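You operate a simulated robot arm through the tools that you are given. There is no shell and no other tool.

You are at the controls of a simulated two-armed robot. One attempt, no reset.

Task
Slide the grey board under the table clamp, clamp it, then fold the yellow panel flat.
Fine: press the fold and set the pink weight on it; the clamp stays shut.

The check looks at the end state, three seconds after you hand in, the way a careful person would. Anything else that was tipped, shoved, dropped, spilled or broken makes it a failure. Flat cloth is picked up by pressing the open fingertips on it (5 to 10 N) and closing them slowly along it; thin cloth reads only 2 to 8 mm in the jaws.

Robot
Two 7-joint arms with fingered hands on one trunk that stands fixed in place. Base frame: the origin is at the foot of the trunk, x ahead of it, y to its left, z up; the work surface is at about z = 800. Lengths are in mm, angles in rad, forces in N, time in s.
The left shoulder is at [30, 136, 1180], the right one opposite. Each reaches about 1253 mm from its shoulder. Payload 5 kg a hand.
Tool frame (each hand has its own): the origin (TCP) lies between the finger pads and is the grasp point; the fingertips stand 42 mm ahead of it; z points along the fingers, y is the line along which they close. The gripper opens to 208 mm; its body begins 119 mm behind the TCP. The gripper is a hand of 4 fingers: y runs from the thumb to the fingers, the wrist lies at [0, 0, -332] in the tool frame, and closing takes about 1.5 s.
Orientation is that of the tool frame in the base frame, as a unit quaternion [x, y, z, w]. With the fingers straight down and closing along the base's y, the tool's x points along the base's -x, its y along +y and its z along -z.

Tools
- The arms move only by the tool apply_moves. It takes "left_series", "right_series" or both (then of equal length, played together; a hand with none holds still); each is a list of rows, each an object of numbers (a shift or turn left out is 0, a gripper value left out holds the last): "hand": the closure, from 0 (fully open) to 1 (shut); "tx", "ty", "tz": the shift along the base's x, y, z in mm; "wx", "wy", "wz": the turn, a rotation vector about the base's x, y, z in rad. In form: [{"hand": .., "tx": .., "ty": .., "tz": .., "wx": .., "wy": .., "wz": ..}, ...]. A call has 1 to 20 rows; each row is the pose to reach, as a shift and turn from the pose commanded when the call began. A row lasts 0.2 s, in which the tool goes at most 50 mm and 0.15 rad; a call with a longer step from one row to the next is refused whole, and so is a gripper value outside its range. Where a pose cannot be reached the arm comes as near as it can. A force on the tool above 40 N (or 10 N above the force at the start of the call, whichever is more), or a blocked arm, ends the call early, and 0.2 s more pass. The fingers move at their own pace (about 72 mm/s each) and stop on an object; they squeeze with about 26 N. The grip force told is the motor's: it shows also when the fingers shut on nothing. Time passes only in rows, and 0.2 s behind the last, so rows that repeat a pose let the fingers close. It gives the time, the measured TCP pose, the force on the tool (base axes), the opening and the grip force at its end, in the units of the frame above (readings bear some noise), with the torque about the TCP (base axes, N m) and any sound that the robot's microphone picked up.
- Cameras (640 x 400 px; columns grow to the right, rows downward): "scene" is now at [39.8, -10.7, 1896.2]; the picture's right is [-0.13, -0.99, 0.00], its down [-0.83, 0.11, -0.55] and it looks along [0.55, -0.07, -0.83] (base axes); focal length 361 px, centre (320, 200). "left" rides on the left gripper at [-101, 0, -145] in its tool frame; the picture's right is [0.00, -1.00, 0.00], its down [0.82, 0.00, -0.57] and it looks along [0.57, 0.00, 0.82] (tool axes); focal length 261 px, centre (320, 200). "right" rides on the right gripper at [101, 0, -145] in its tool frame; the picture's right is [0.00, 1.00, 0.00], its down [-0.82, 0.00, -0.57] and it looks along [-0.57, 0.00, 0.82] (tool axes); focal length 261 px, centre (320, 200). There is no depth. A picture from a camera that has moved, and an enlarged one, comes with that camera's place and axes in the base frame and with its lens.
- snapshot(camera): a new picture of that camera. The clock stands still meanwhile.
- raise_lower(by): moves the trunk up (or, below 0, down) by that many mm; the arms and the scene camera ride with it, the base frame stays. It gives what a move gives, with no picture.
- preshape(shape, hand): the hand has 4 fingers and takes this shape, open, in about a second: jaw (thumb against the fingers, like two jaws); tri (thumb and two fingers); tip (a fingertip pinch); poke (one finger out to press); point (the index stretched); flat (the hand flat); cup (the hand cupped); fist (a fist). The gripper value then closes the fingers along that shape, each until it touches; the sizes above hold for jaw. It gives what a move gives, with no picture.
- aim_head(pan, tilt): turns the head with the scene camera to pan (to the left, within 2.496 rad either way) and tilt (down, from -0.506 to 1.204), counted from straight ahead of the robot. It gives what a move gives.
- close_up(camera, box): a new picture of the part [left, top, right, bottom] of that camera's present view, enlarged. The clock stands still meanwhile.
- job_done(): hands the job in; it is judged then, once.

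Places have to be worked out from the pictures, the camera data and where the tool is seen. Open the grippers and draw the arms clear of the work before you hand the job in, unless the task says otherwise.

The tools are called after "Request:" by a JSON object that holds its "fn" and its "kwargs". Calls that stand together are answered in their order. apply_moves: Moves the arms, as the interface text tells. Its arguments: {"type":"object","properties":{"left_series":{"type":"array","items":{"type":"object","properties":{"hand":{"type":"number"},"tx":{"type":"number"},"ty":{"type":"number"},"tz":{"type":"number"},"wx":{"type":"number"},"wy":{"type":"number"},"wz":{"type":"number"}}}},"right_series":{"type":"array","items":{"type":"object","properties":{"hand":{"type":"number"},"tx":{"type":"number"},"ty":{"type":"number"},"tz":{"type":"number"},"wx":{"type":"number"},"wy":{"type":"number"},"wz":{"type":"number"}}}}},"required":[]} The other tools are called the same way: raise_lower (by) moves the trunk up or down; preshape (shape, hand) gives the hand a shape; aim_head (pan, tilt) turns the head that bears the scene camera; snapshot (camera) takes a picture; close_up (camera, box) takes an enlarged picture of a part of a camera's view; job_done () hands the job in.

At the start:

```text
clock: 0.0
left_position: [705.8, 324.4, 1223.3]
left_orientation: [0.0, 1.0, 0.0, 0.0]
left_force: [0.4, 0.2, -0.4]
left_moment: [0.0, 0.0, 0.0]
left_grip_width: 207.3
left_finger_force: 0.0
left_shape: jaw
right_position: [617.4, -322.4, 1136.5]
right_orientation: [0.0, 1.0, 0.0, 0.0]
right_force: [0.1, 0.7, 0.5]
right_moment: [-0.04, 0.02, -0.03]
right_grip_width: 207.8
right_finger_force: 0.0
right_shape: jaw
trunk travel left (down, up): [-200.0, 290.0]
head pan, tilt (commanded): [-0.134, 0.984]
```

scene: 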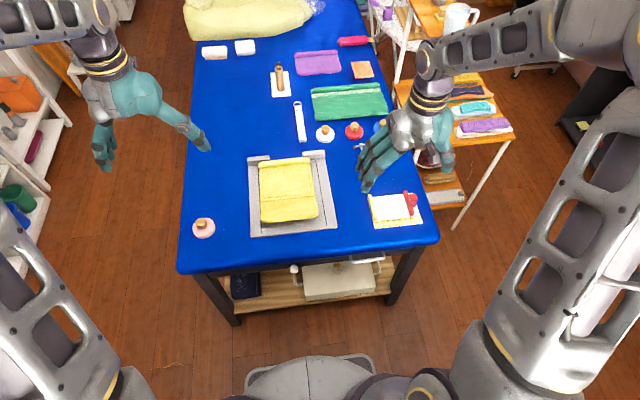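
right: 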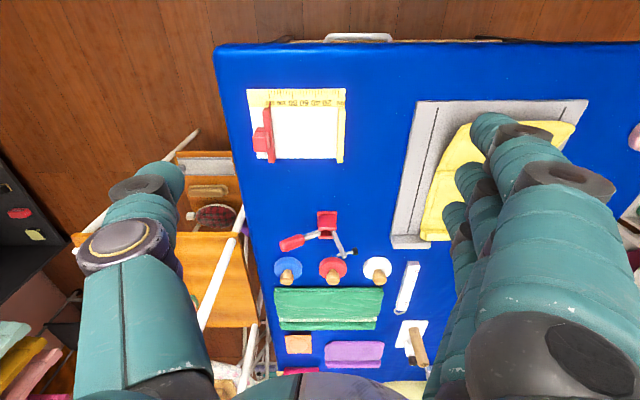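
left: 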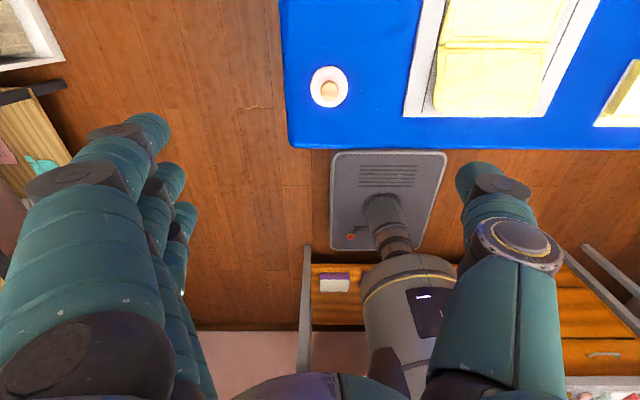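

I'll begin by enlarging parts of the scene view to identify the grey board, table clamp, yellow panel and pink weight.

Request:
{"fn": "close_up", "kwargs": {"camera": "scene", "box": [180, 130, 440, 280]}}

Request:
{"fn": "close_up", "kwargs": {"camera": "right", "box": [220, 180, 480, 380]}}

Request:
{"fn": "close_up", "kwargs": {"camera": "right", "box": [380, 60, 640, 260]}}

Request:
{"fn": "close_up", "kwargs": {"camera": "left", "box": [280, 0, 640, 180]}}

Request:
{"fn": "close_up", "kwargs": {"camera": "scene", "box": [180, 0, 440, 160]}}

```text
2.46 times, centred on (310, 205) of scene
camera zoom: at [39.8, -10.7, 1896.2], right [-0.13, -0.99, 0.0], down [-0.83, 0.11, -0.55], along [0.55, -0.07, -0.83], focal length 888 px, centre (345, 188)
```

zoom: 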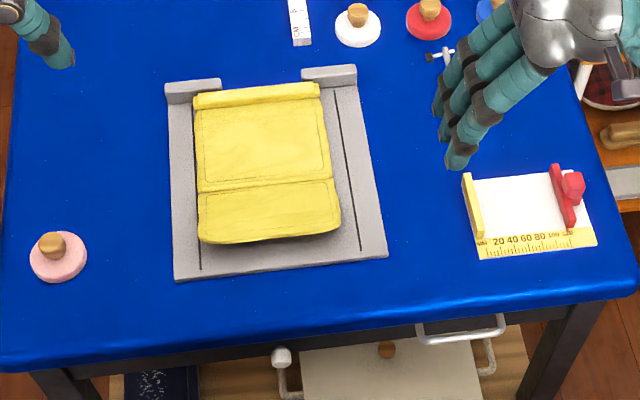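

```text
2.00 times, centred on (350, 280) of right
camera zoom: at [516.1, -321.0, 1281.2], right [0.0, 1.0, 0.0], down [0.82, 0.0, 0.57], along [0.57, 0.0, -0.82], focal length 521 px, centre (260, 40)
```

zoom: 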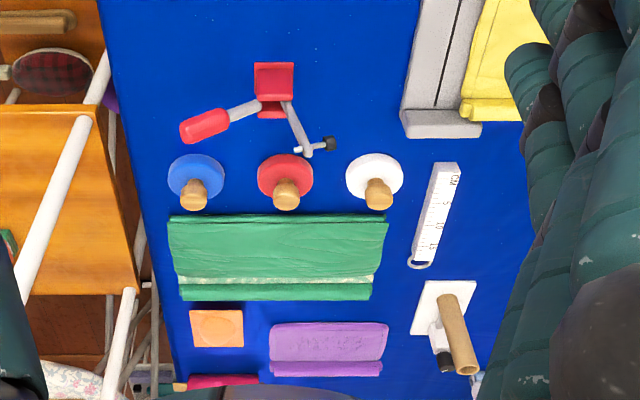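

```text
2.00 times, centred on (510, 160) of right
camera zoom: at [516.1, -321.0, 1281.2], right [0.0, 1.0, 0.0], down [0.82, 0.0, 0.57], along [0.57, 0.0, -0.82], focal length 521 px, centre (-60, 280)
```

zoom: 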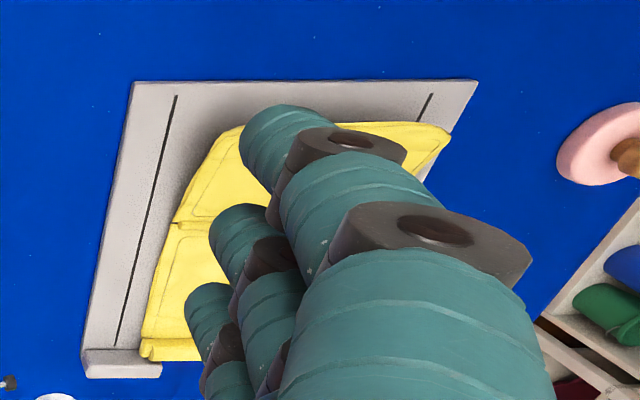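

```text
1.78 times, centred on (460, 90) of left
camera zoom: at [806.8, 323.3, 1367.6], right [0.0, -1.0, 0.0], down [-0.82, 0.0, 0.57], along [-0.57, 0.0, -0.82], focal length 463 px, centre (71, 396)
```

zoom: 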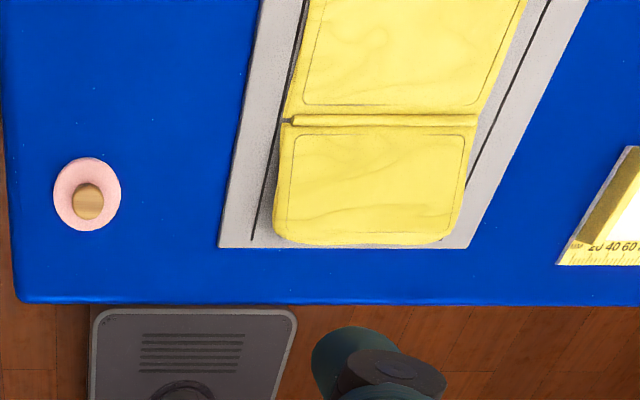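

```text
2.46 times, centred on (310, 80) of scene
camera zoom: at [39.8, -10.7, 1896.2], right [-0.13, -0.99, 0.0], down [-0.83, 0.11, -0.55], along [0.55, -0.07, -0.83], focal length 888 px, centre (345, 495)
```

zoom: 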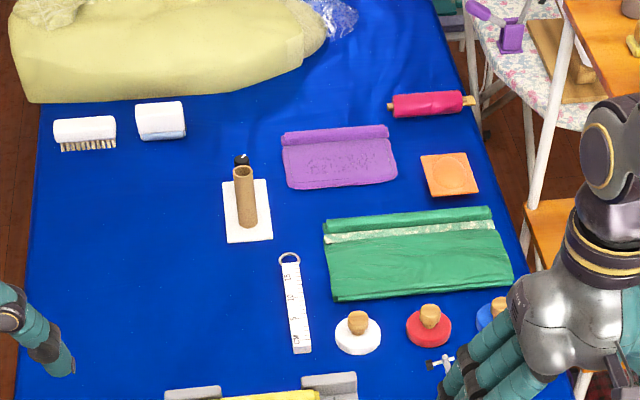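

The red toggle clamp seems to stand just right of the board (about x 885, y -305), with another clamp-like item far away; I'll enlarge both to be sure.

Request:
{"fn": "close_up", "kwargs": {"camera": "right", "box": [270, 200, 370, 270]}}

Request:
{"fn": "close_up", "kwargs": {"camera": "right", "box": [380, 310, 460, 370]}}

Request:
{"fn": "close_up", "kwargs": {"camera": "scene", "box": [240, 50, 320, 110]}}

Request:
{"fn": "close_up", "kwargs": {"camera": "scene", "box": [240, 140, 350, 245]}}

Request:
{"fn": "close_up", "kwargs": {"camera": "scene", "box": [355, 180, 435, 240]}}

```text
5.71 times, centred on (320, 235) of right
camera zoom: at [516.1, -321.0, 1281.2], right [0.0, 1.0, 0.0], down [0.82, 0.0, 0.57], along [0.57, 0.0, -0.82], focal length 1489 px, centre (320, 0)
```

zoom: 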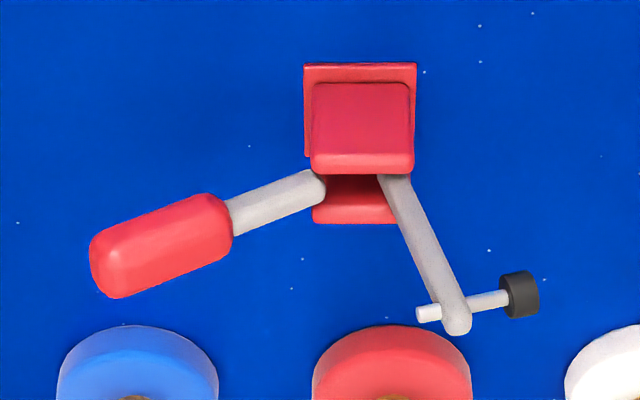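

```text
6.67 times, centred on (420, 340) of right
camera zoom: at [516.1, -321.0, 1281.2], right [0.0, 1.0, 0.0], down [0.82, 0.0, 0.57], along [0.57, 0.0, -0.82], focal length 1738 px, centre (-347, -733)
```

zoom: 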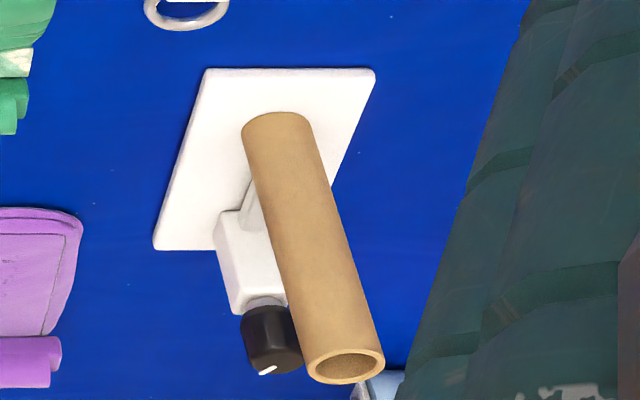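

```text
6.67 times, centred on (280, 80) of scene
camera zoom: at [39.8, -10.7, 1896.2], right [-0.13, -0.99, 0.0], down [-0.83, 0.11, -0.55], along [0.55, -0.07, -0.83], focal length 2404 px, centre (587, 1000)
```

zoom: 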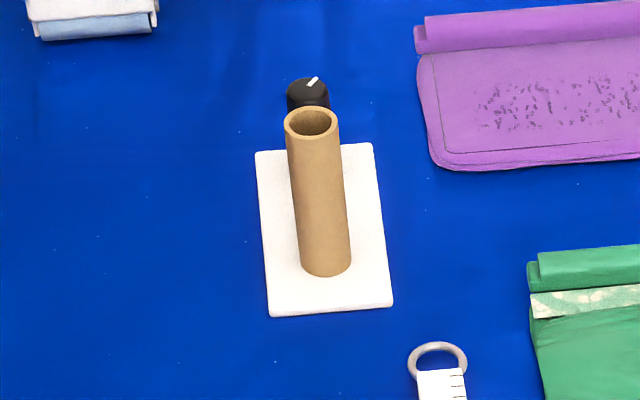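

```text
3.81 times, centred on (295, 192) of scene
camera zoom: at [39.8, -10.7, 1896.2], right [-0.13, -0.99, 0.0], down [-0.83, 0.11, -0.55], along [0.55, -0.07, -0.83], focal length 1374 px, centre (415, 229)
```

zoom: 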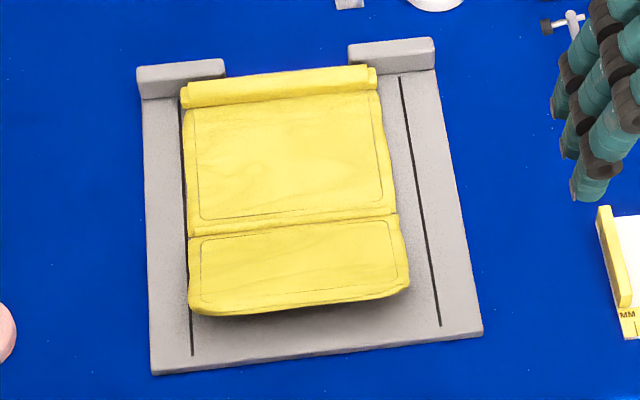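

```text
6.67 times, centred on (395, 210) of scene
camera zoom: at [39.8, -10.7, 1896.2], right [-0.13, -0.99, 0.0], down [-0.83, 0.11, -0.55], along [0.55, -0.07, -0.83], focal length 2404 px, centre (-180, 133)
```

zoom: 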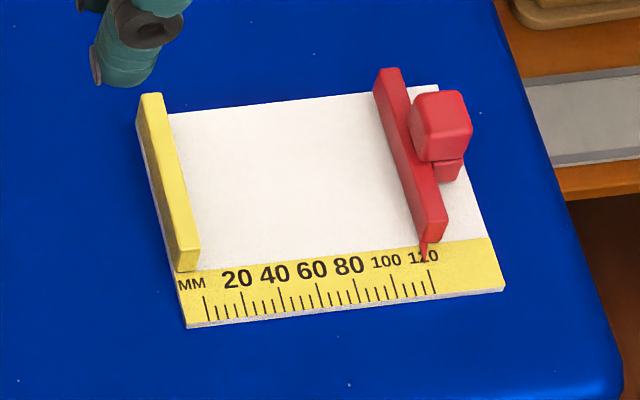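

The red toggle clamp is open: arm raised, spindle pointing toward the board, handle pointing away. I'll draw the right hand back to get the scene camera a clear view of it.

Request:
{"fn": "apply_moves", "kwargs": {"right_series": [{"tx": -40}, {"tx": -80, "tz": 20}, {"tx": -120, "tz": 40}, {"tx": -160, "tz": 60}, {"tx": -200, "tz": 80}, {"tx": -200, "tz": 80}]}}

Request:
{"fn": "snapshot", "kwargs": {"camera": "scene"}}

Request:
{"fn": "close_up", "kwargs": {"camera": "scene", "box": [310, 90, 430, 190]}}

Request:
{"fn": "snapshot", "kwargs": {"camera": "right"}}

```text
clock: 1.4
left_position: [708.5, 322.7, 1221.2]
left_orientation: [0.0, 1.0, 0.0, -0.001]
left_force: [-0.2, -0.3, -0.5]
left_moment: [0.03, 0.15, 0.0]
left_grip_width: 207.6
left_finger_force: 0.2
left_shape: jaw
right_position: [419.2, -322.4, 1217.3]
right_orientation: [0.0, 1.0, 0.0, -0.001]
right_force: [0.9, -0.3, -0.6]
right_moment: [-0.02, 0.15, 0.0]
right_grip_width: 207.8
right_finger_force: 0.1
right_shape: jaw
trunk travel left (down, up): [-200.0, 290.0]
head pan, tilt (commanded): [-0.134, 0.984]
```

```text
taken
camera scene: at [42.3, -11.0, 1896.0], right [-0.13, -0.99, 0.0], down [-0.83, 0.11, -0.55], along [0.55, -0.07, -0.83], focal length 361 px, centre (320, 200)
```

scene: 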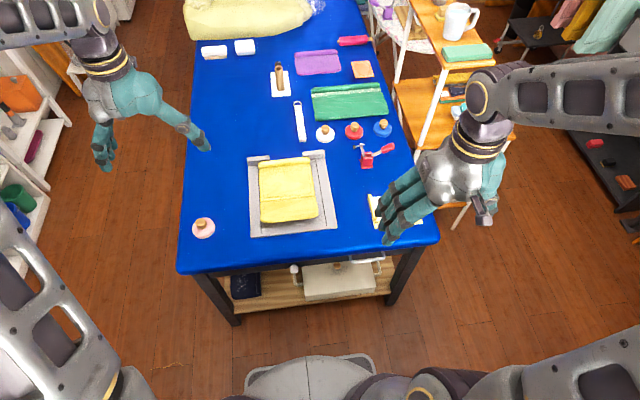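

```text
4.00 times, centred on (370, 140) of scene
camera zoom: at [42.3, -11.0, 1896.0], right [-0.13, -0.99, 0.0], down [-0.83, 0.11, -0.55], along [0.55, -0.07, -0.83], focal length 1443 px, centre (120, 440)
```

zoom: 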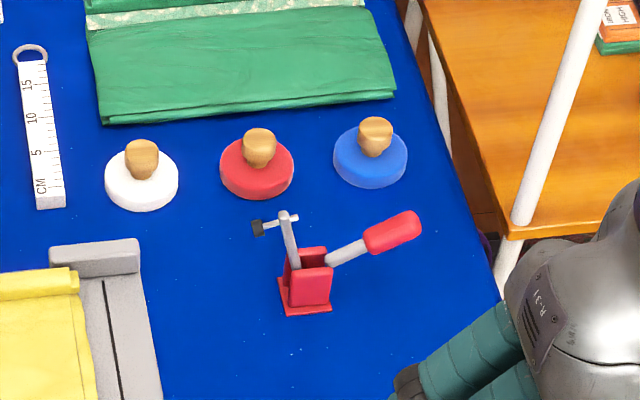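

```text
taken
camera right: at [318.0, -321.2, 1362.1], right [0.01, 1.0, 0.0], down [0.82, 0.0, 0.57], along [0.57, 0.0, -0.82], focal length 261 px, centre (320, 200)
```

right: 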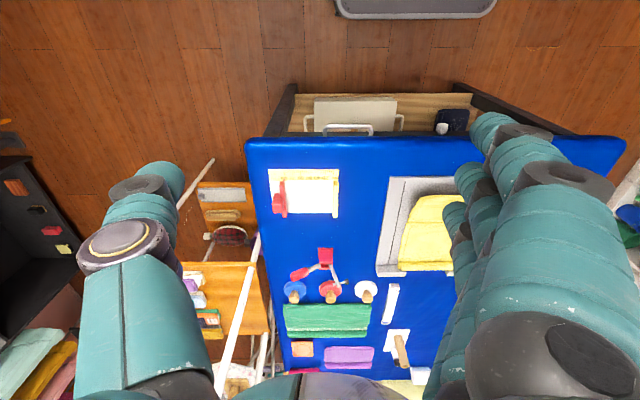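

The clamp base sits at about x 886–935, y -333 to -287 and its pad will swing down near x 910, y -222, so the board (right edge y≈-149) must slide about 100 mm right. The yellow flap's near edge is lifted to z≈860 with its crease at x≈767; I'll bring the right-hand camera over for a closer look.

Request:
{"fn": "apply_moves", "kwargs": {"right_series": [{"tx": 45, "ty": 20}, {"tx": 85, "ty": 45, "tz": -15}, {"tx": 120, "ty": 75, "tz": -30}, {"tx": 150, "ty": 110, "tz": -45}, {"tx": 180, "ty": 145, "tz": -60}, {"tx": 205, "ty": 180, "tz": -75}, {"tx": 230, "ty": 215, "tz": -90}, {"tx": 230, "ty": 250, "tz": -110}, {"tx": 230, "ty": 275, "tz": -130}, {"tx": 230, "ty": 275, "tz": -130}]}}

Request:
{"fn": "snapshot", "kwargs": {"camera": "right"}}

Request:
{"fn": "close_up", "kwargs": {"camera": "scene", "box": [300, 40, 400, 125]}}

Request:
{"fn": "close_up", "kwargs": {"camera": "scene", "box": [370, 0, 420, 40]}}

```text
clock: 3.6
left_position: [705.9, 322.8, 1222.9]
left_orientation: [0.0, 1.0, 0.0, 0.0]
left_force: [-0.3, -0.2, 0.0]
left_moment: [0.05, -0.04, 0.01]
left_grip_width: 208.0
left_finger_force: 0.0
left_shape: jaw
right_position: [646.7, -45.5, 1086.9]
right_orientation: [0.0, 1.0, 0.0, 0.0]
right_force: [-0.6, -0.9, -1.0]
right_moment: [0.04, -0.04, 0.0]
right_grip_width: 207.8
right_finger_force: 0.1
right_shape: jaw
trunk travel left (down, up): [-200.0, 290.0]
head pan, tilt (commanded): [-0.134, 0.984]
```

```text
taken
camera right: at [545.4, -45.2, 1231.9], right [0.0, 1.0, 0.0], down [0.82, 0.0, 0.57], along [0.57, 0.0, -0.82], focal length 261 px, centre (320, 200)
```

right: 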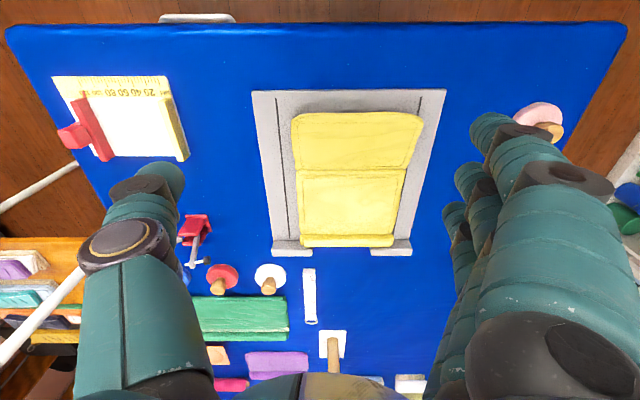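

```text
4.71 times, centred on (350, 82) of scene
camera zoom: at [38.9, -11.5, 1896.2], right [-0.13, -0.99, 0.0], down [-0.83, 0.11, -0.55], along [0.55, -0.07, -0.83], focal length 1697 px, centre (179, 753)
```

zoom: 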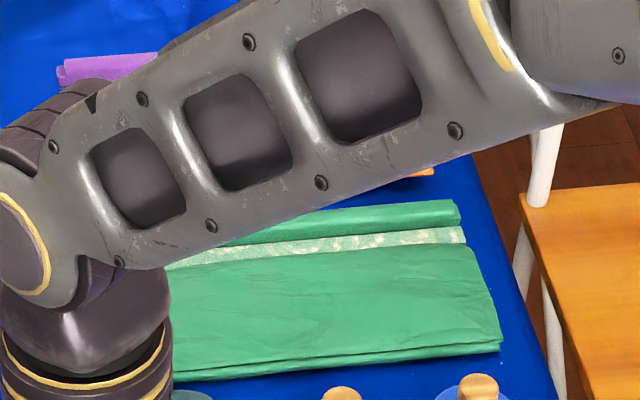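

```text
10.00 times, centred on (395, 20) of scene
camera zoom: at [38.9, -11.5, 1896.2], right [-0.13, -0.99, 0.0], down [-0.83, 0.11, -0.55], along [0.55, -0.07, -0.83], focal length 3606 px, centre (-430, 2000)
```

zoom: 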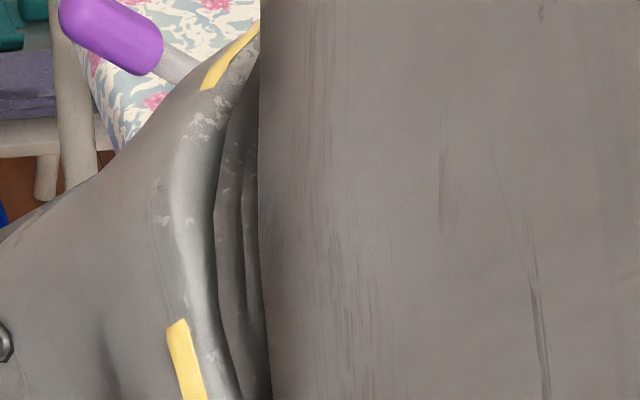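

The right camera now shows the whole board with the panel; I'll enlarge the panel and clamp in this view.

Request:
{"fn": "close_up", "kwargs": {"camera": "right", "box": [245, 80, 455, 265]}}

Request:
{"fn": "close_up", "kwargs": {"camera": "right", "box": [165, 190, 300, 285]}}

Request:
{"fn": "close_up", "kwargs": {"camera": "left", "box": [290, 50, 370, 130]}}

```text
2.16 times, centred on (350, 172) of right
camera zoom: at [545.4, -45.2, 1231.9], right [0.0, 1.0, 0.0], down [0.82, 0.0, 0.57], along [0.57, 0.0, -0.82], focal length 564 px, centre (255, 260)
```

zoom: 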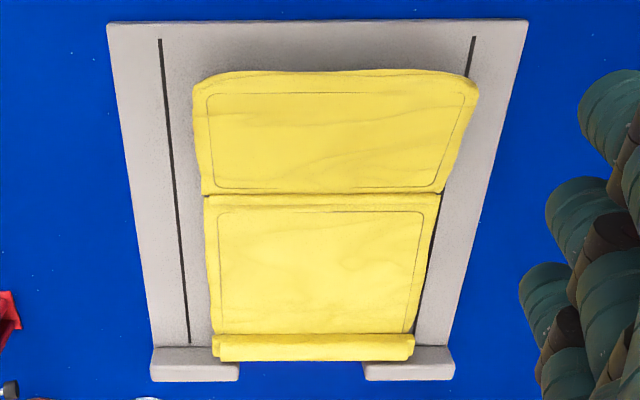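

```text
4.21 times, centred on (232, 238) of right
camera zoom: at [545.4, -45.2, 1231.9], right [0.0, 1.0, 0.0], down [0.82, 0.0, 0.57], along [0.57, 0.0, -0.82], focal length 1098 px, centre (688, 42)
```

zoom: 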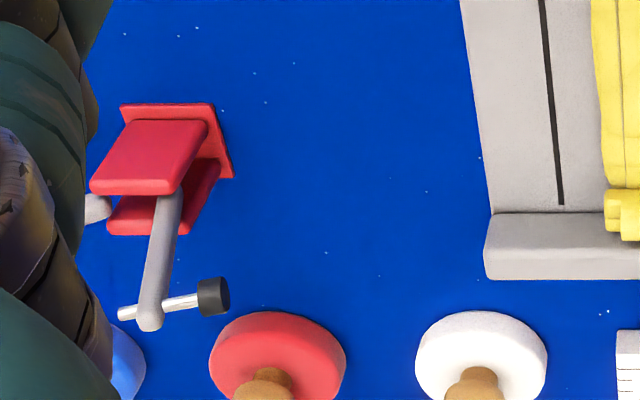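

```text
5.00 times, centred on (330, 90) of left
camera zoom: at [806.2, 322.6, 1368.3], right [0.0, -1.0, 0.0], down [-0.82, 0.0, 0.57], along [-0.57, 0.0, -0.82], focal length 1303 px, centre (270, 750)
```

zoom: 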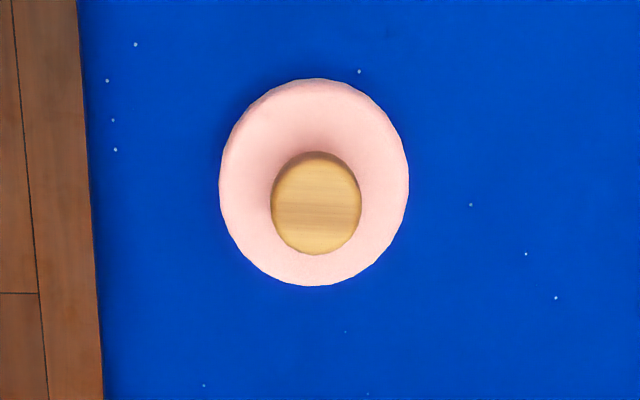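

I now place the board at x≈634–970, y≈-147 to +147, with a dark guide line 37 mm inside its right edge (y≈-111), so a ~110 mm slide puts that line under the pad. I'll try the flat shape on the left hand to see whether it makes a good pusher.

Request:
{"fn": "preshape", "kwargs": {"shape": "flat", "hand": "left"}}

Request:
{"fn": "snapshot", "kwargs": {"camera": "left"}}

Request:
{"fn": "snapshot", "kwargs": {"camera": "scene"}}

```text
clock: 4.5
left_position: [705.5, 324.3, 1222.3]
left_orientation: [0.0, 1.0, 0.0, 0.001]
left_force: [0.2, 0.3, 0.2]
left_moment: [0.01, -0.04, -0.04]
left_grip_width: 201.6
left_finger_force: 0.1
left_shape: flat
right_position: [645.3, -45.5, 1086.9]
right_orientation: [0.0, 1.0, 0.0, 0.0]
right_force: [-0.5, -0.5, -0.8]
right_moment: [0.0, 0.0, 0.0]
right_grip_width: 207.7
right_finger_force: 0.0
right_shape: jaw
trunk travel left (down, up): [-200.0, 290.0]
head pan, tilt (commanded): [-0.134, 0.984]
```

```text
taken
camera left: at [806.8, 323.2, 1367.7], right [0.0, -1.0, 0.0], down [-0.82, 0.0, 0.57], along [-0.57, 0.0, -0.82], focal length 261 px, centre (320, 200)
```

left: 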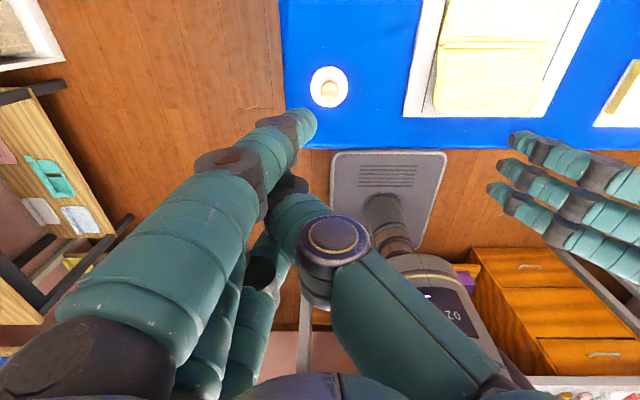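

```text
taken
camera scene: at [39.7, -10.8, 1896.2], right [-0.13, -0.99, 0.0], down [-0.83, 0.11, -0.55], along [0.55, -0.07, -0.83], focal length 361 px, centre (320, 200)
```

scene: 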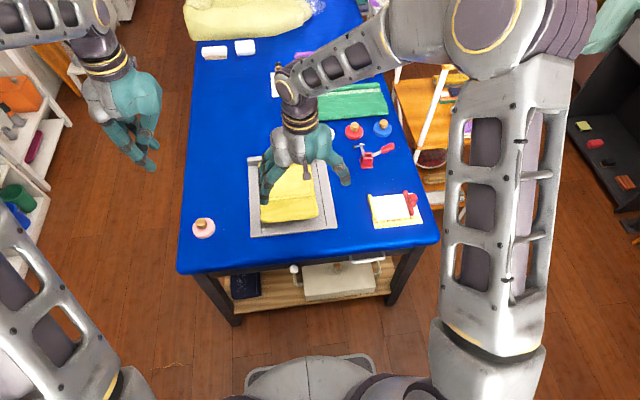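

I'll look closer at the flat hand before choosing.

Request:
{"fn": "close_up", "kwargs": {"camera": "scene", "box": [70, 50, 190, 190]}}

Request:
{"fn": "preshape", "kwargs": {"shape": "fist", "hand": "left"}}

Request:
{"fn": "close_up", "kwargs": {"camera": "scene", "box": [70, 50, 190, 190]}}

Request:
{"fn": "snapshot", "kwargs": {"camera": "left"}}

```text
2.86 times, centred on (130, 120) of scene
camera zoom: at [39.7, -10.8, 1896.2], right [-0.13, -0.99, 0.0], down [-0.83, 0.11, -0.55], along [0.55, -0.07, -0.83], focal length 1030 px, centre (863, 429)
```

zoom: 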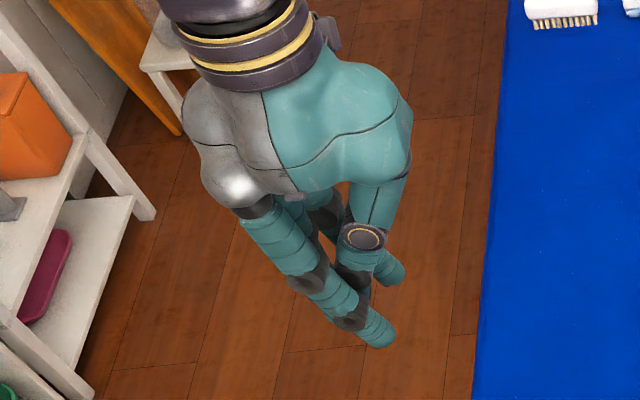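

```text
clock: 5.4
left_position: [706.9, 323.9, 1223.6]
left_orientation: [0.0, 1.0, 0.001, 0.0]
left_force: [0.0, -0.1, 0.0]
left_moment: [0.01, -0.01, 0.0]
left_grip_width: 0.1
left_finger_force: 0.1
left_shape: fist
right_position: [646.3, -45.5, 1087.2]
right_orientation: [0.0, 1.0, 0.0, 0.0]
right_force: [-1.0, 0.3, 0.5]
right_moment: [0.0, 0.0, -0.02]
right_grip_width: 207.5
right_finger_force: 0.1
right_shape: jaw
trunk travel left (down, up): [-200.0, 290.0]
head pan, tilt (commanded): [-0.134, 0.984]
```

```text
2.86 times, centred on (130, 120) of scene
camera zoom: at [39.7, -10.8, 1896.2], right [-0.13, -0.99, 0.0], down [-0.83, 0.11, -0.55], along [0.55, -0.07, -0.83], focal length 1030 px, centre (863, 429)
```

zoom: 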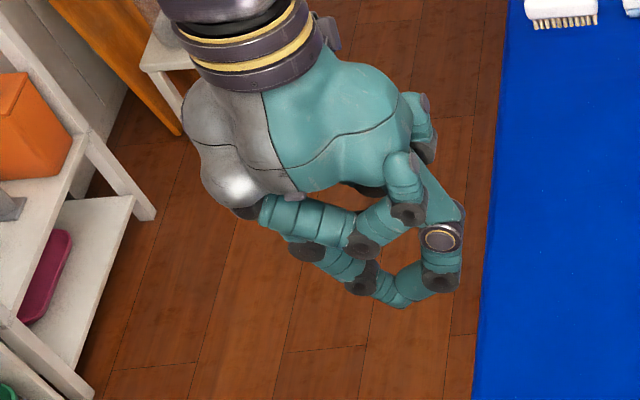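

```text
taken
camera left: at [806.8, 323.2, 1367.6], right [0.0, -1.0, 0.0], down [-0.82, 0.0, 0.57], along [-0.57, 0.0, -0.82], focal length 261 px, centre (320, 200)
```

left: 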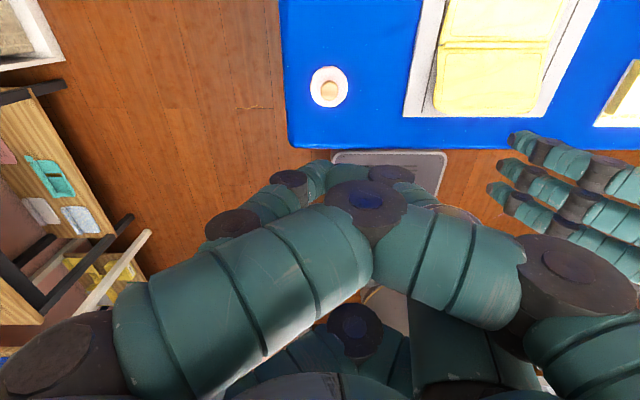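

The fist is loose and irregular; I'll return the left hand to jaw, close it, and check that shape as a pusher.

Request:
{"fn": "preshape", "kwargs": {"shape": "jaw", "hand": "left"}}

Request:
{"fn": "apply_moves", "kwargs": {"left_series": [{"hand": 1}, {"hand": 1}, {"hand": 1}, {"hand": 1}, {"hand": 1}, {"hand": 1}, {"hand": 1}, {"hand": 1}, {"hand": 1}]}}

Request:
{"fn": "close_up", "kwargs": {"camera": "scene", "box": [70, 50, 190, 190]}}

Request:
{"fn": "snapshot", "kwargs": {"camera": "left"}}

```text
clock: 6.3
left_position: [706.4, 323.4, 1223.2]
left_orientation: [0.0, 1.0, 0.0, 0.0]
left_force: [-0.5, 0.1, 0.0]
left_moment: [0.04, 0.03, -0.02]
left_grip_width: 207.8
left_finger_force: 0.1
left_shape: jaw
right_position: [647.1, -46.3, 1087.9]
right_orientation: [0.0, 1.0, 0.0, 0.0]
right_force: [-0.1, -0.2, 0.8]
right_moment: [0.03, 0.0, -0.01]
right_grip_width: 207.5
right_finger_force: 0.2
right_shape: jaw
trunk travel left (down, up): [-200.0, 290.0]
head pan, tilt (commanded): [-0.134, 0.984]
```

```text
clock: 8.3
left_position: [705.7, 323.0, 1222.8]
left_orientation: [0.0, 1.0, 0.0, 0.0]
left_force: [0.2, -0.4, 0.5]
left_moment: [0.04, 0.01, 0.04]
left_grip_width: 0.2
left_finger_force: 26.2
left_shape: jaw
right_position: [645.3, -45.8, 1086.9]
right_orientation: [0.0, 1.0, 0.0, 0.001]
right_force: [0.1, 0.5, 0.6]
right_moment: [0.02, 0.05, -0.01]
right_grip_width: 207.7
right_finger_force: 0.0
right_shape: jaw
trunk travel left (down, up): [-200.0, 290.0]
head pan, tilt (commanded): [-0.134, 0.984]
```

```text
2.86 times, centred on (130, 120) of scene
camera zoom: at [39.8, -10.6, 1896.2], right [-0.13, -0.99, 0.0], down [-0.83, 0.11, -0.55], along [0.55, -0.07, -0.83], focal length 1030 px, centre (863, 429)
```

zoom: 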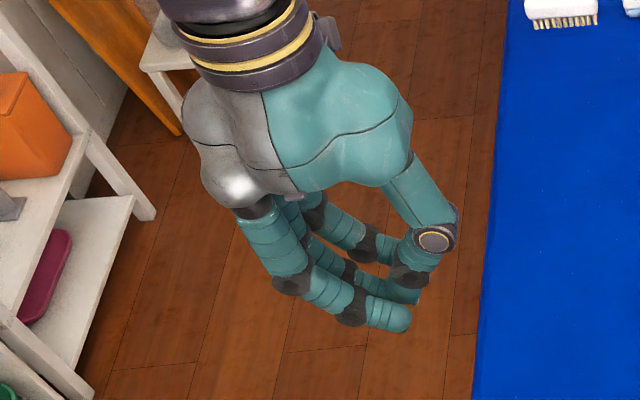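

```text
taken
camera left: at [806.8, 323.4, 1367.6], right [0.0, -1.0, 0.0], down [-0.82, 0.0, 0.57], along [-0.57, 0.0, -0.82], focal length 261 px, centre (320, 200)
```

left: 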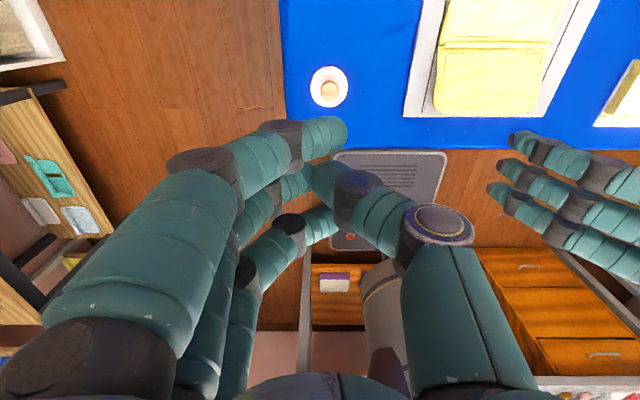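

The flat shape (straight fingers in a row, thumb tucked higher) makes the best pusher. I'll set it, retract the right arm to its earlier clear spot, and bring the left hand out beside the board's left edge at a safe height.

Request:
{"fn": "preshape", "kwargs": {"shape": "flat", "hand": "left"}}

Request:
{"fn": "apply_moves", "kwargs": {"right_series": [{"ty": -30, "tz": 25}, {"tx": -20, "ty": -70, "tz": 50}, {"tx": -45, "ty": -110, "tz": 70}, {"tx": -75, "ty": -150, "tz": 90}, {"tx": -105, "ty": -185, "tz": 105}, {"tx": -140, "ty": -220, "tz": 115}, {"tx": -175, "ty": -250, "tz": 125}, {"tx": -210, "ty": -275, "tz": 130}, {"tx": -230, "ty": -275, "tz": 130}], "left_series": [{"tx": 15, "ty": -10, "tz": -30}, {"tx": 30, "ty": -20, "tz": -65}, {"tx": 45, "ty": -30, "tz": -100}, {"tx": 60, "ty": -40, "tz": -135}, {"tx": 75, "ty": -50, "tz": -170}, {"tx": 90, "ty": -60, "tz": -205}, {"tx": 102, "ty": -70, "tz": -235}, {"tx": 102, "ty": -80, "tz": -265}, {"tx": 102, "ty": -90, "tz": -290}]}}

Request:
{"fn": "snapshot", "kwargs": {"camera": "scene"}}

Request:
{"fn": "close_up", "kwargs": {"camera": "scene", "box": [180, 100, 360, 240]}}

Request:
{"fn": "snapshot", "kwargs": {"camera": "left"}}

```text
clock: 9.2
left_position: [706.8, 323.9, 1221.9]
left_orientation: [-0.001, 1.0, 0.001, 0.0]
left_force: [0.0, 1.1, 0.1]
left_moment: [-0.07, -0.02, 0.03]
left_grip_width: 201.6
left_finger_force: 0.1
left_shape: flat
right_position: [646.2, -45.6, 1085.5]
right_orientation: [0.0, 1.0, 0.0, 0.0]
right_force: [-0.1, -0.1, 0.3]
right_moment: [-0.02, 0.01, 0.0]
right_grip_width: 207.7
right_finger_force: 0.2
right_shape: jaw
trunk travel left (down, up): [-200.0, 290.0]
head pan, tilt (commanded): [-0.134, 0.984]
```

```text
refused: row 2 steps farther than a row can; nothing moved
```

```text
taken
camera scene: at [39.8, -10.6, 1896.2], right [-0.13, -0.99, 0.0], down [-0.83, 0.11, -0.55], along [0.55, -0.07, -0.83], focal length 361 px, centre (320, 200)
```

scene: 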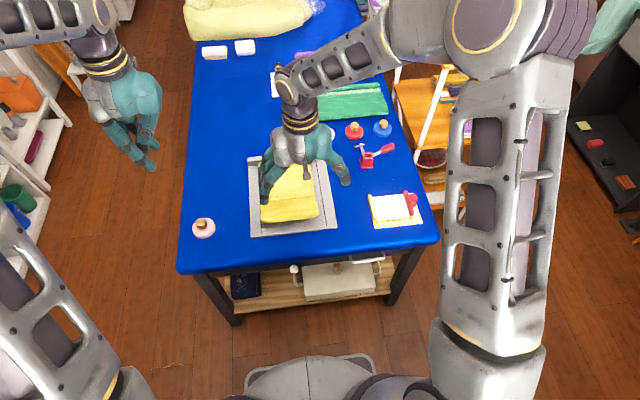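

```text
2.86 times, centred on (270, 170) of scene
camera zoom: at [39.8, -10.6, 1896.2], right [-0.13, -0.99, 0.0], down [-0.83, 0.11, -0.55], along [0.55, -0.07, -0.83], focal length 1030 px, centre (463, 286)
```

zoom: 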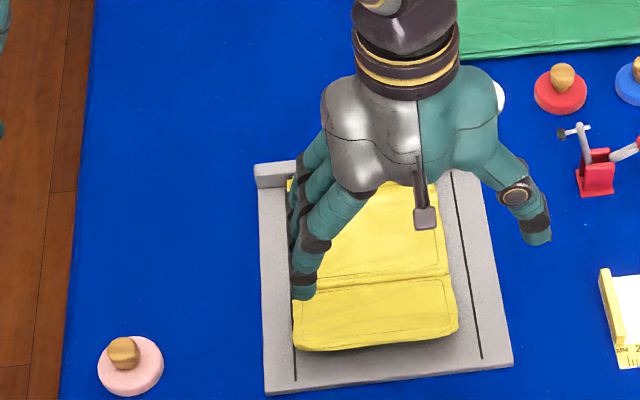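

```text
taken
camera left: at [806.9, 323.4, 1367.6], right [0.0, -1.0, 0.0], down [-0.82, 0.0, 0.57], along [-0.57, 0.0, -0.82], focal length 261 px, centre (320, 200)
```

left: 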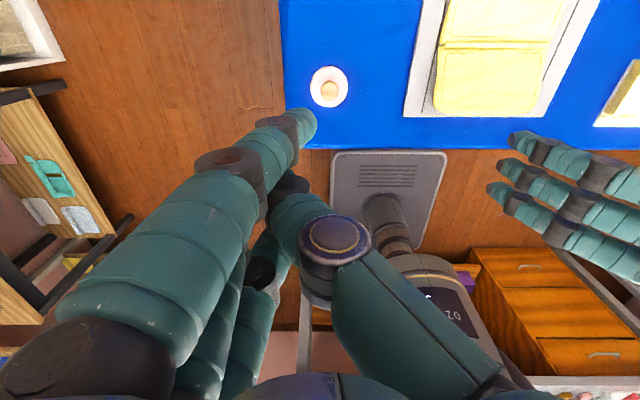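

The step was slightly too long, nothing moved; I'll resend with evenly spaced rows of about 38 mm.

Request:
{"fn": "apply_moves", "kwargs": {"right_series": [{"tx": -23, "ty": -27, "tz": 13}, {"tx": -46, "ty": -55, "tz": 26}, {"tx": -69, "ty": -82, "tz": 39}, {"tx": -92, "ty": -110, "tz": 52}, {"tx": -115, "ty": -137, "tz": 65}, {"tx": -138, "ty": -165, "tz": 78}, {"tx": -161, "ty": -192, "tz": 91}, {"tx": -184, "ty": -220, "tz": 104}, {"tx": -207, "ty": -247, "tz": 117}, {"tx": -230, "ty": -275, "tz": 130}], "left_series": [{"tx": 10, "ty": -9, "tz": -29}, {"tx": 20, "ty": -18, "tz": -58}, {"tx": 30, "ty": -27, "tz": -87}, {"tx": 40, "ty": -36, "tz": -116}, {"tx": 50, "ty": -45, "tz": -145}, {"tx": 60, "ty": -54, "tz": -174}, {"tx": 70, "ty": -63, "tz": -203}, {"tx": 80, "ty": -72, "tz": -232}, {"tx": 92, "ty": -81, "tz": -261}, {"tx": 102, "ty": -90, "tz": -290}]}}

Request:
{"fn": "snapshot", "kwargs": {"camera": "scene"}}

Request:
{"fn": "close_up", "kwargs": {"camera": "scene", "box": [180, 100, 360, 240]}}

Request:
{"fn": "snapshot", "kwargs": {"camera": "left"}}

```text
clock: 11.4
left_position: [809.2, 232.6, 932.9]
left_orientation: [-0.001, 1.0, 0.0, 0.0]
left_force: [0.3, 0.4, 2.0]
left_moment: [-0.13, 0.11, -0.01]
left_grip_width: 201.7
left_finger_force: 0.1
left_shape: flat
right_position: [416.6, -325.0, 1218.1]
right_orientation: [0.0, 1.0, 0.0, 0.0]
right_force: [0.2, -1.0, 0.5]
right_moment: [0.05, -0.03, -0.01]
right_grip_width: 207.7
right_finger_force: 0.1
right_shape: jaw
trunk travel left (down, up): [-200.0, 290.0]
head pan, tilt (commanded): [-0.134, 0.984]
```

```text
taken
camera scene: at [39.0, -11.7, 1896.2], right [-0.13, -0.99, 0.0], down [-0.83, 0.11, -0.55], along [0.55, -0.07, -0.83], focal length 361 px, centre (320, 200)
```

scene: 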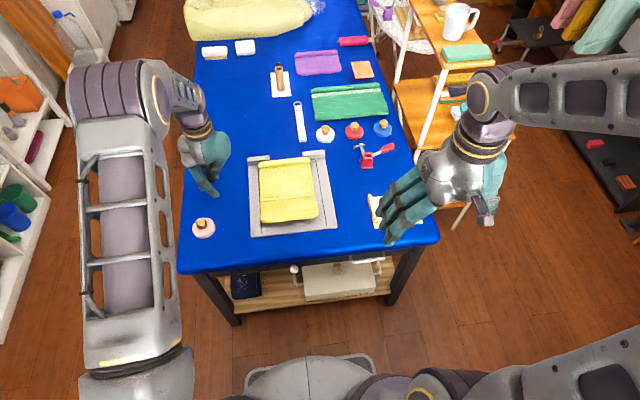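

```text
2.86 times, centred on (270, 170) of scene
camera zoom: at [39.0, -11.7, 1896.2], right [-0.13, -0.99, 0.0], down [-0.83, 0.11, -0.55], along [0.55, -0.07, -0.83], focal length 1030 px, centre (463, 286)
```

zoom: 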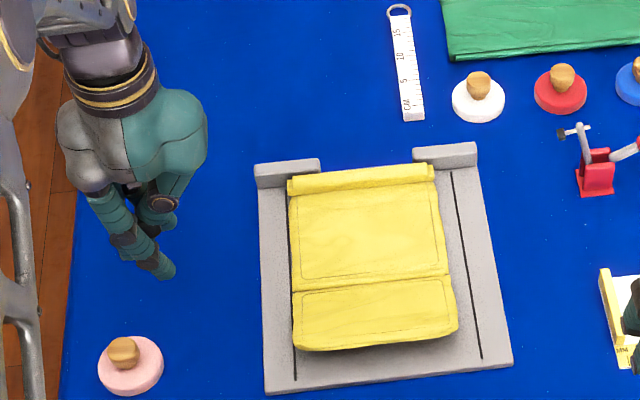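

```text
taken
camera left: at [908.7, 232.9, 1078.3], right [0.01, -1.0, 0.0], down [-0.82, -0.01, 0.57], along [-0.57, 0.0, -0.82], focal length 261 px, centre (320, 200)
```

left: 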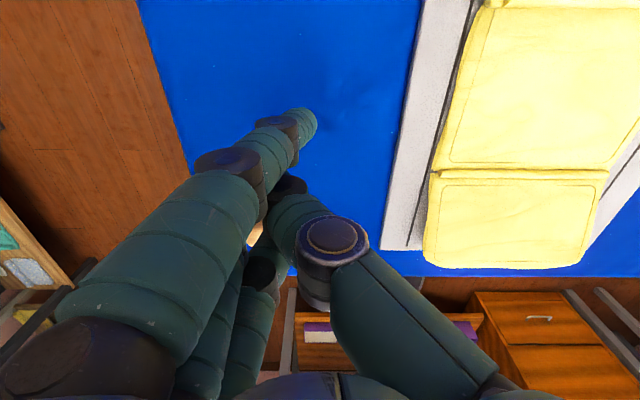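

Left fingers hang beside the board at about y 240, clear of it. I'll descend toward the table, slowing at the end to feel the surface.

Request:
{"fn": "apply_moves", "kwargs": {"left_series": [{"tz": -20}, {"tz": -40}, {"tz": -55}, {"tz": -65}, {"tz": -70}, {"tz": -74}, {"tz": -76}, {"tz": -78}]}}

Request:
{"fn": "snapshot", "kwargs": {"camera": "left"}}

```text
clock: 13.2
left_position: [807.2, 232.8, 858.4]
left_orientation: [0.0, 1.0, 0.001, 0.002]
left_force: [-3.9, -1.0, 26.2]
left_moment: [2.02, 0.32, 0.25]
left_grip_width: 201.9
left_finger_force: 0.0
left_shape: flat
right_position: [414.8, -325.4, 1218.5]
right_orientation: [0.0, 1.0, 0.0, 0.001]
right_force: [0.3, -0.2, -0.3]
right_moment: [0.02, -0.03, -0.04]
right_grip_width: 207.8
right_finger_force: 0.1
right_shape: jaw
trunk travel left (down, up): [-200.0, 290.0]
head pan, tilt (commanded): [-0.134, 0.984]
```

```text
taken
camera left: at [908.3, 232.8, 1003.3], right [0.0, -1.0, 0.0], down [-0.82, 0.0, 0.57], along [-0.57, 0.0, -0.82], focal length 261 px, centre (320, 200)
```

left: 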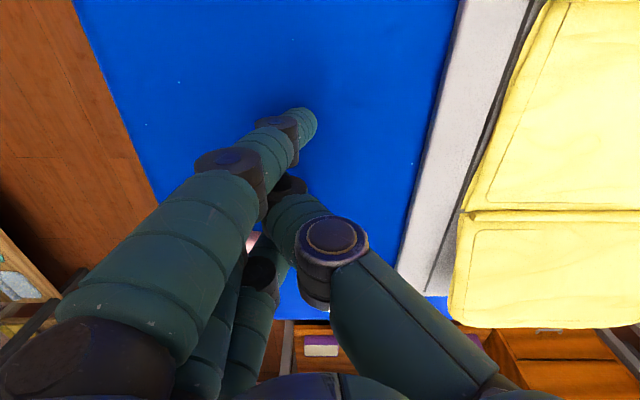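

The fingers touched the table at TCP z≈858 with 26 N, so tips reach ~58 mm below the TCP. I'll lift a few mm and look at where the fingers really are, including the distance to the pink weight.

Request:
{"fn": "apply_moves", "kwargs": {"left_series": [{"tz": 5}, {"tz": 9}, {"tz": 9}]}}

Request:
{"fn": "close_up", "kwargs": {"camera": "scene", "box": [170, 120, 290, 245]}}

Request:
{"fn": "snapshot", "kwargs": {"camera": "right"}}

```text
clock: 14.0
left_position: [808.2, 234.5, 864.2]
left_orientation: [0.0, 1.0, 0.0, -0.001]
left_force: [1.0, -0.3, 0.1]
left_moment: [-0.09, 0.03, 0.02]
left_grip_width: 201.6
left_finger_force: 0.1
left_shape: flat
right_position: [416.8, -323.4, 1216.4]
right_orientation: [0.0, 1.0, 0.0, -0.001]
right_force: [0.1, -0.7, -0.2]
right_moment: [0.0, 0.06, -0.01]
right_grip_width: 207.9
right_finger_force: 0.0
right_shape: jaw
trunk travel left (down, up): [-200.0, 290.0]
head pan, tilt (commanded): [-0.134, 0.984]
```

```text
3.20 times, centred on (230, 182) of scene
camera zoom: at [40.2, -10.6, 1896.1], right [-0.13, -0.99, 0.0], down [-0.83, 0.11, -0.55], along [0.55, -0.07, -0.83], focal length 1154 px, centre (608, 256)
```

zoom: 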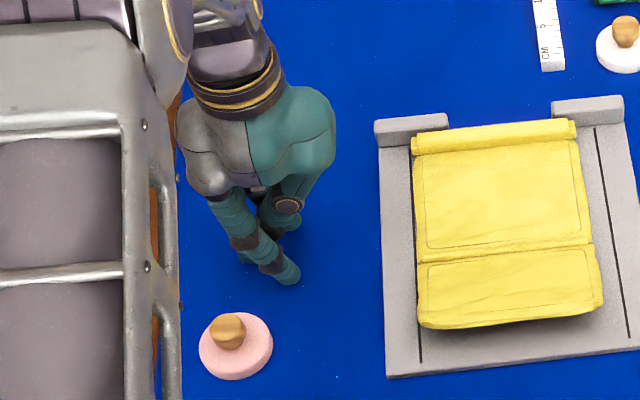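

```text
taken
camera right: at [316.3, -322.6, 1362.1], right [0.0, 1.0, 0.0], down [0.82, 0.0, 0.57], along [0.57, 0.0, -0.82], focal length 261 px, centre (320, 200)
```

right: 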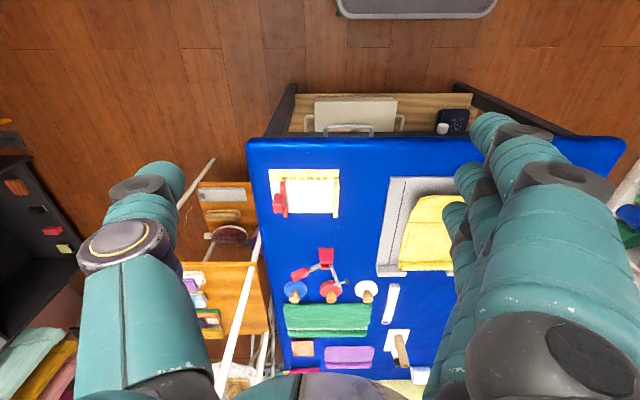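

One middle finger is lowest while the two outer fingers lean inward and may ride above the board edge. I'll lift, tilt the hand about x by 0.45 rad so the two outer fingers become vertical and lowest, and check again.

Request:
{"fn": "apply_moves", "kwargs": {"left_series": [{"tz": 30}, {"tz": 60}, {"tz": 60, "wx": 0.15}, {"tz": 60, "wx": 0.3}, {"tz": 60, "wx": 0.45}, {"tz": 60, "wx": 0.45}]}}

Request:
{"fn": "close_up", "kwargs": {"camera": "scene", "box": [170, 100, 290, 225]}}

Request:
{"fn": "snapshot", "kwargs": {"camera": "left"}}

```text
clock: 15.4
left_position: [807.8, 235.5, 923.7]
left_orientation: [0.0, 0.975, 0.223, 0.0]
left_force: [0.1, 1.7, -0.4]
left_moment: [-0.26, -0.02, -0.04]
left_grip_width: 201.6
left_finger_force: 0.0
left_shape: flat
right_position: [415.4, -323.3, 1216.7]
right_orientation: [0.0, 1.0, 0.0, 0.0]
right_force: [-0.7, -0.3, 0.0]
right_moment: [-0.12, -0.03, 0.01]
right_grip_width: 207.7
right_finger_force: 0.0
right_shape: jaw
trunk travel left (down, up): [-200.0, 290.0]
head pan, tilt (commanded): [-0.134, 0.984]
```

```text
3.20 times, centred on (230, 162) of scene
camera zoom: at [39.2, -9.0, 1896.2], right [-0.13, -0.99, 0.0], down [-0.83, 0.11, -0.55], along [0.55, -0.07, -0.83], focal length 1154 px, centre (608, 320)
```

zoom: 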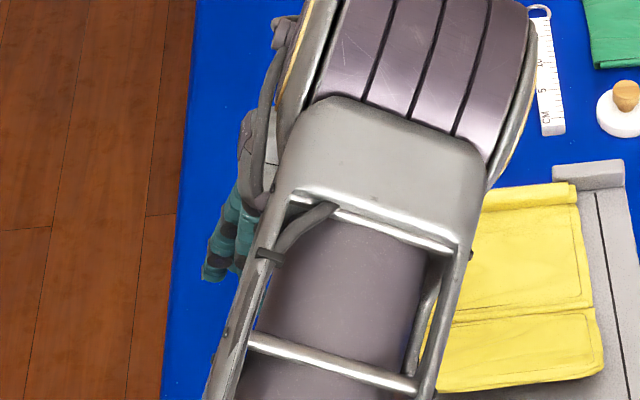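

```text
taken
camera left: at [908.7, 171.7, 1053.9], right [0.01, -0.9, -0.44], down [-0.82, -0.25, 0.51], along [-0.57, 0.35, -0.74], focal length 261 px, centre (320, 200)
```

left: 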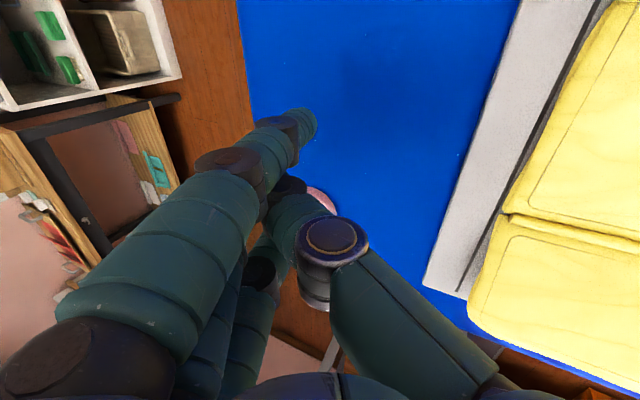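

The forearm now covers part of the scene view but the left-camera view is good. I'll descend in small steps to feel the table again with this tilt.

Request:
{"fn": "apply_moves", "kwargs": {"left_series": [{"tz": -20}, {"tz": -40}, {"tz": -55}, {"tz": -65}, {"tz": -70}, {"tz": -70}]}}

Request:
{"fn": "snapshot", "kwargs": {"camera": "left"}}

```text
clock: 16.8
left_position: [808.4, 234.0, 853.1]
left_orientation: [0.001, 0.975, 0.223, 0.0]
left_force: [1.1, -0.3, 0.4]
left_moment: [-0.05, 0.02, 0.03]
left_grip_width: 201.8
left_finger_force: 0.1
left_shape: flat
right_position: [416.7, -324.1, 1215.7]
right_orientation: [0.0, 1.0, 0.0, 0.0]
right_force: [1.0, 0.2, 0.0]
right_moment: [-0.03, 0.03, -0.03]
right_grip_width: 207.8
right_finger_force: 0.1
right_shape: jaw
trunk travel left (down, up): [-200.0, 290.0]
head pan, tilt (commanded): [-0.134, 0.984]
```

```text
taken
camera left: at [909.2, 169.9, 983.9], right [0.0, -0.9, -0.43], down [-0.82, -0.25, 0.51], along [-0.57, 0.35, -0.74], focal length 261 px, centre (320, 200)
```

left: 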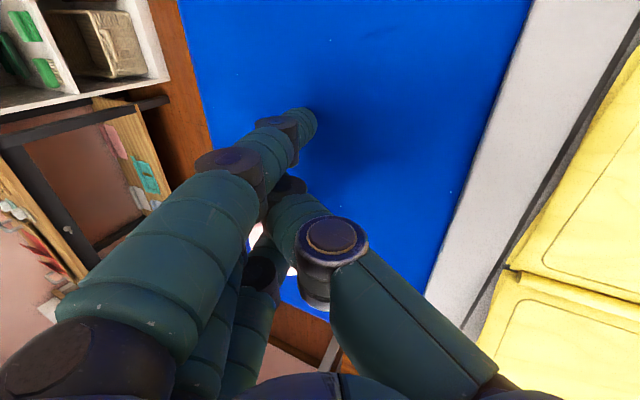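

No contact yet at TCP z≈853; continue down gently by a few mm.

Request:
{"fn": "apply_moves", "kwargs": {"left_series": [{"tz": -3}, {"tz": -6}, {"tz": -6}]}}

Request:
{"fn": "apply_moves", "kwargs": {"left_series": [{"tz": -2}, {"tz": -4}, {"tz": -4}]}}

```text
clock: 17.6
left_position: [808.5, 233.2, 846.3]
left_orientation: [0.0, 0.975, 0.223, 0.0]
left_force: [0.3, 0.0, -0.1]
left_moment: [-0.09, 0.01, 0.02]
left_grip_width: 201.8
left_finger_force: 0.1
left_shape: flat
right_position: [416.6, -324.3, 1217.5]
right_orientation: [0.0, 1.0, 0.0, 0.0]
right_force: [0.1, -0.1, 0.3]
right_moment: [-0.04, -0.06, 0.0]
right_grip_width: 208.2
right_finger_force: 0.1
right_shape: jaw
trunk travel left (down, up): [-200.0, 290.0]
head pan, tilt (commanded): [-0.134, 0.984]
```

```text
clock: 18.4
left_position: [807.9, 233.7, 843.4]
left_orientation: [0.0, 0.975, 0.223, 0.0]
left_force: [0.3, -0.7, 5.0]
left_moment: [0.08, 0.04, 0.0]
left_grip_width: 201.8
left_finger_force: 0.1
left_shape: flat
right_position: [415.9, -324.4, 1217.8]
right_orientation: [-0.001, 1.0, 0.0, 0.0]
right_force: [0.0, -0.2, -1.2]
right_moment: [-0.01, -0.01, 0.02]
right_grip_width: 207.9
right_finger_force: 0.0
right_shape: jaw
trunk travel left (down, up): [-200.0, 290.0]
head pan, tilt (commanded): [-0.134, 0.984]
```

Light contact (5 N) at TCP z≈843 located about 30 mm to the +y side, as predicted for the two fingertips. I'll lift 3 mm and approach the board's left edge slowly.

Request:
{"fn": "apply_moves", "kwargs": {"left_series": [{"tz": 3}, {"tz": 3, "ty": -20}, {"tz": 3, "ty": -40}, {"tz": 3, "ty": -60}, {"tz": 3, "ty": -75}, {"tz": 3, "ty": -85}, {"tz": 3, "ty": -92}, {"tz": 3, "ty": -92}]}}

Request:
{"fn": "snapshot", "kwargs": {"camera": "left"}}

Request:
{"fn": "snapshot", "kwargs": {"camera": "scene"}}

```text
clock: 20.2
left_position: [808.4, 140.7, 846.0]
left_orientation: [0.0, 0.975, 0.222, 0.0]
left_force: [0.4, 0.0, -1.6]
left_moment: [-0.05, 0.04, -0.03]
left_grip_width: 201.7
left_finger_force: 0.0
left_shape: flat
right_position: [416.1, -324.9, 1217.5]
right_orientation: [0.0, 1.0, -0.001, 0.0]
right_force: [-0.2, -0.2, 0.2]
right_moment: [0.02, -0.03, 0.0]
right_grip_width: 208.0
right_finger_force: 0.0
right_shape: jaw
trunk travel left (down, up): [-200.0, 290.0]
head pan, tilt (commanded): [-0.134, 0.984]
```

```text
taken
camera left: at [909.2, 77.7, 978.1], right [0.0, -0.9, -0.43], down [-0.82, -0.25, 0.51], along [-0.57, 0.35, -0.74], focal length 261 px, centre (320, 200)
```

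left: 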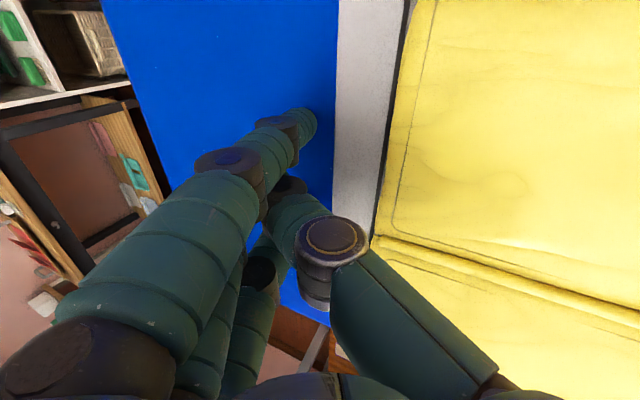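

```text
taken
camera scene: at [39.7, -10.7, 1896.2], right [-0.13, -0.99, 0.0], down [-0.83, 0.11, -0.55], along [0.55, -0.07, -0.83], focal length 361 px, centre (320, 200)
```

scene: 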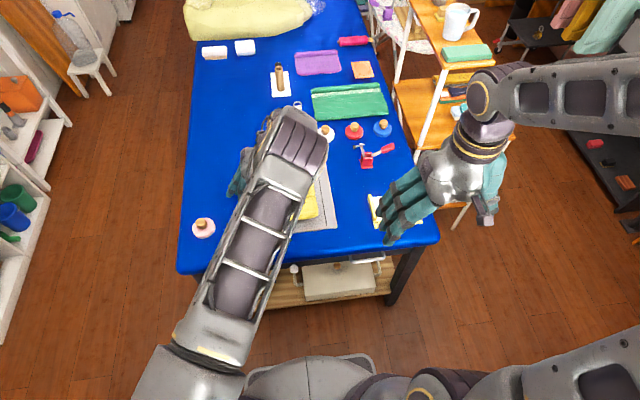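

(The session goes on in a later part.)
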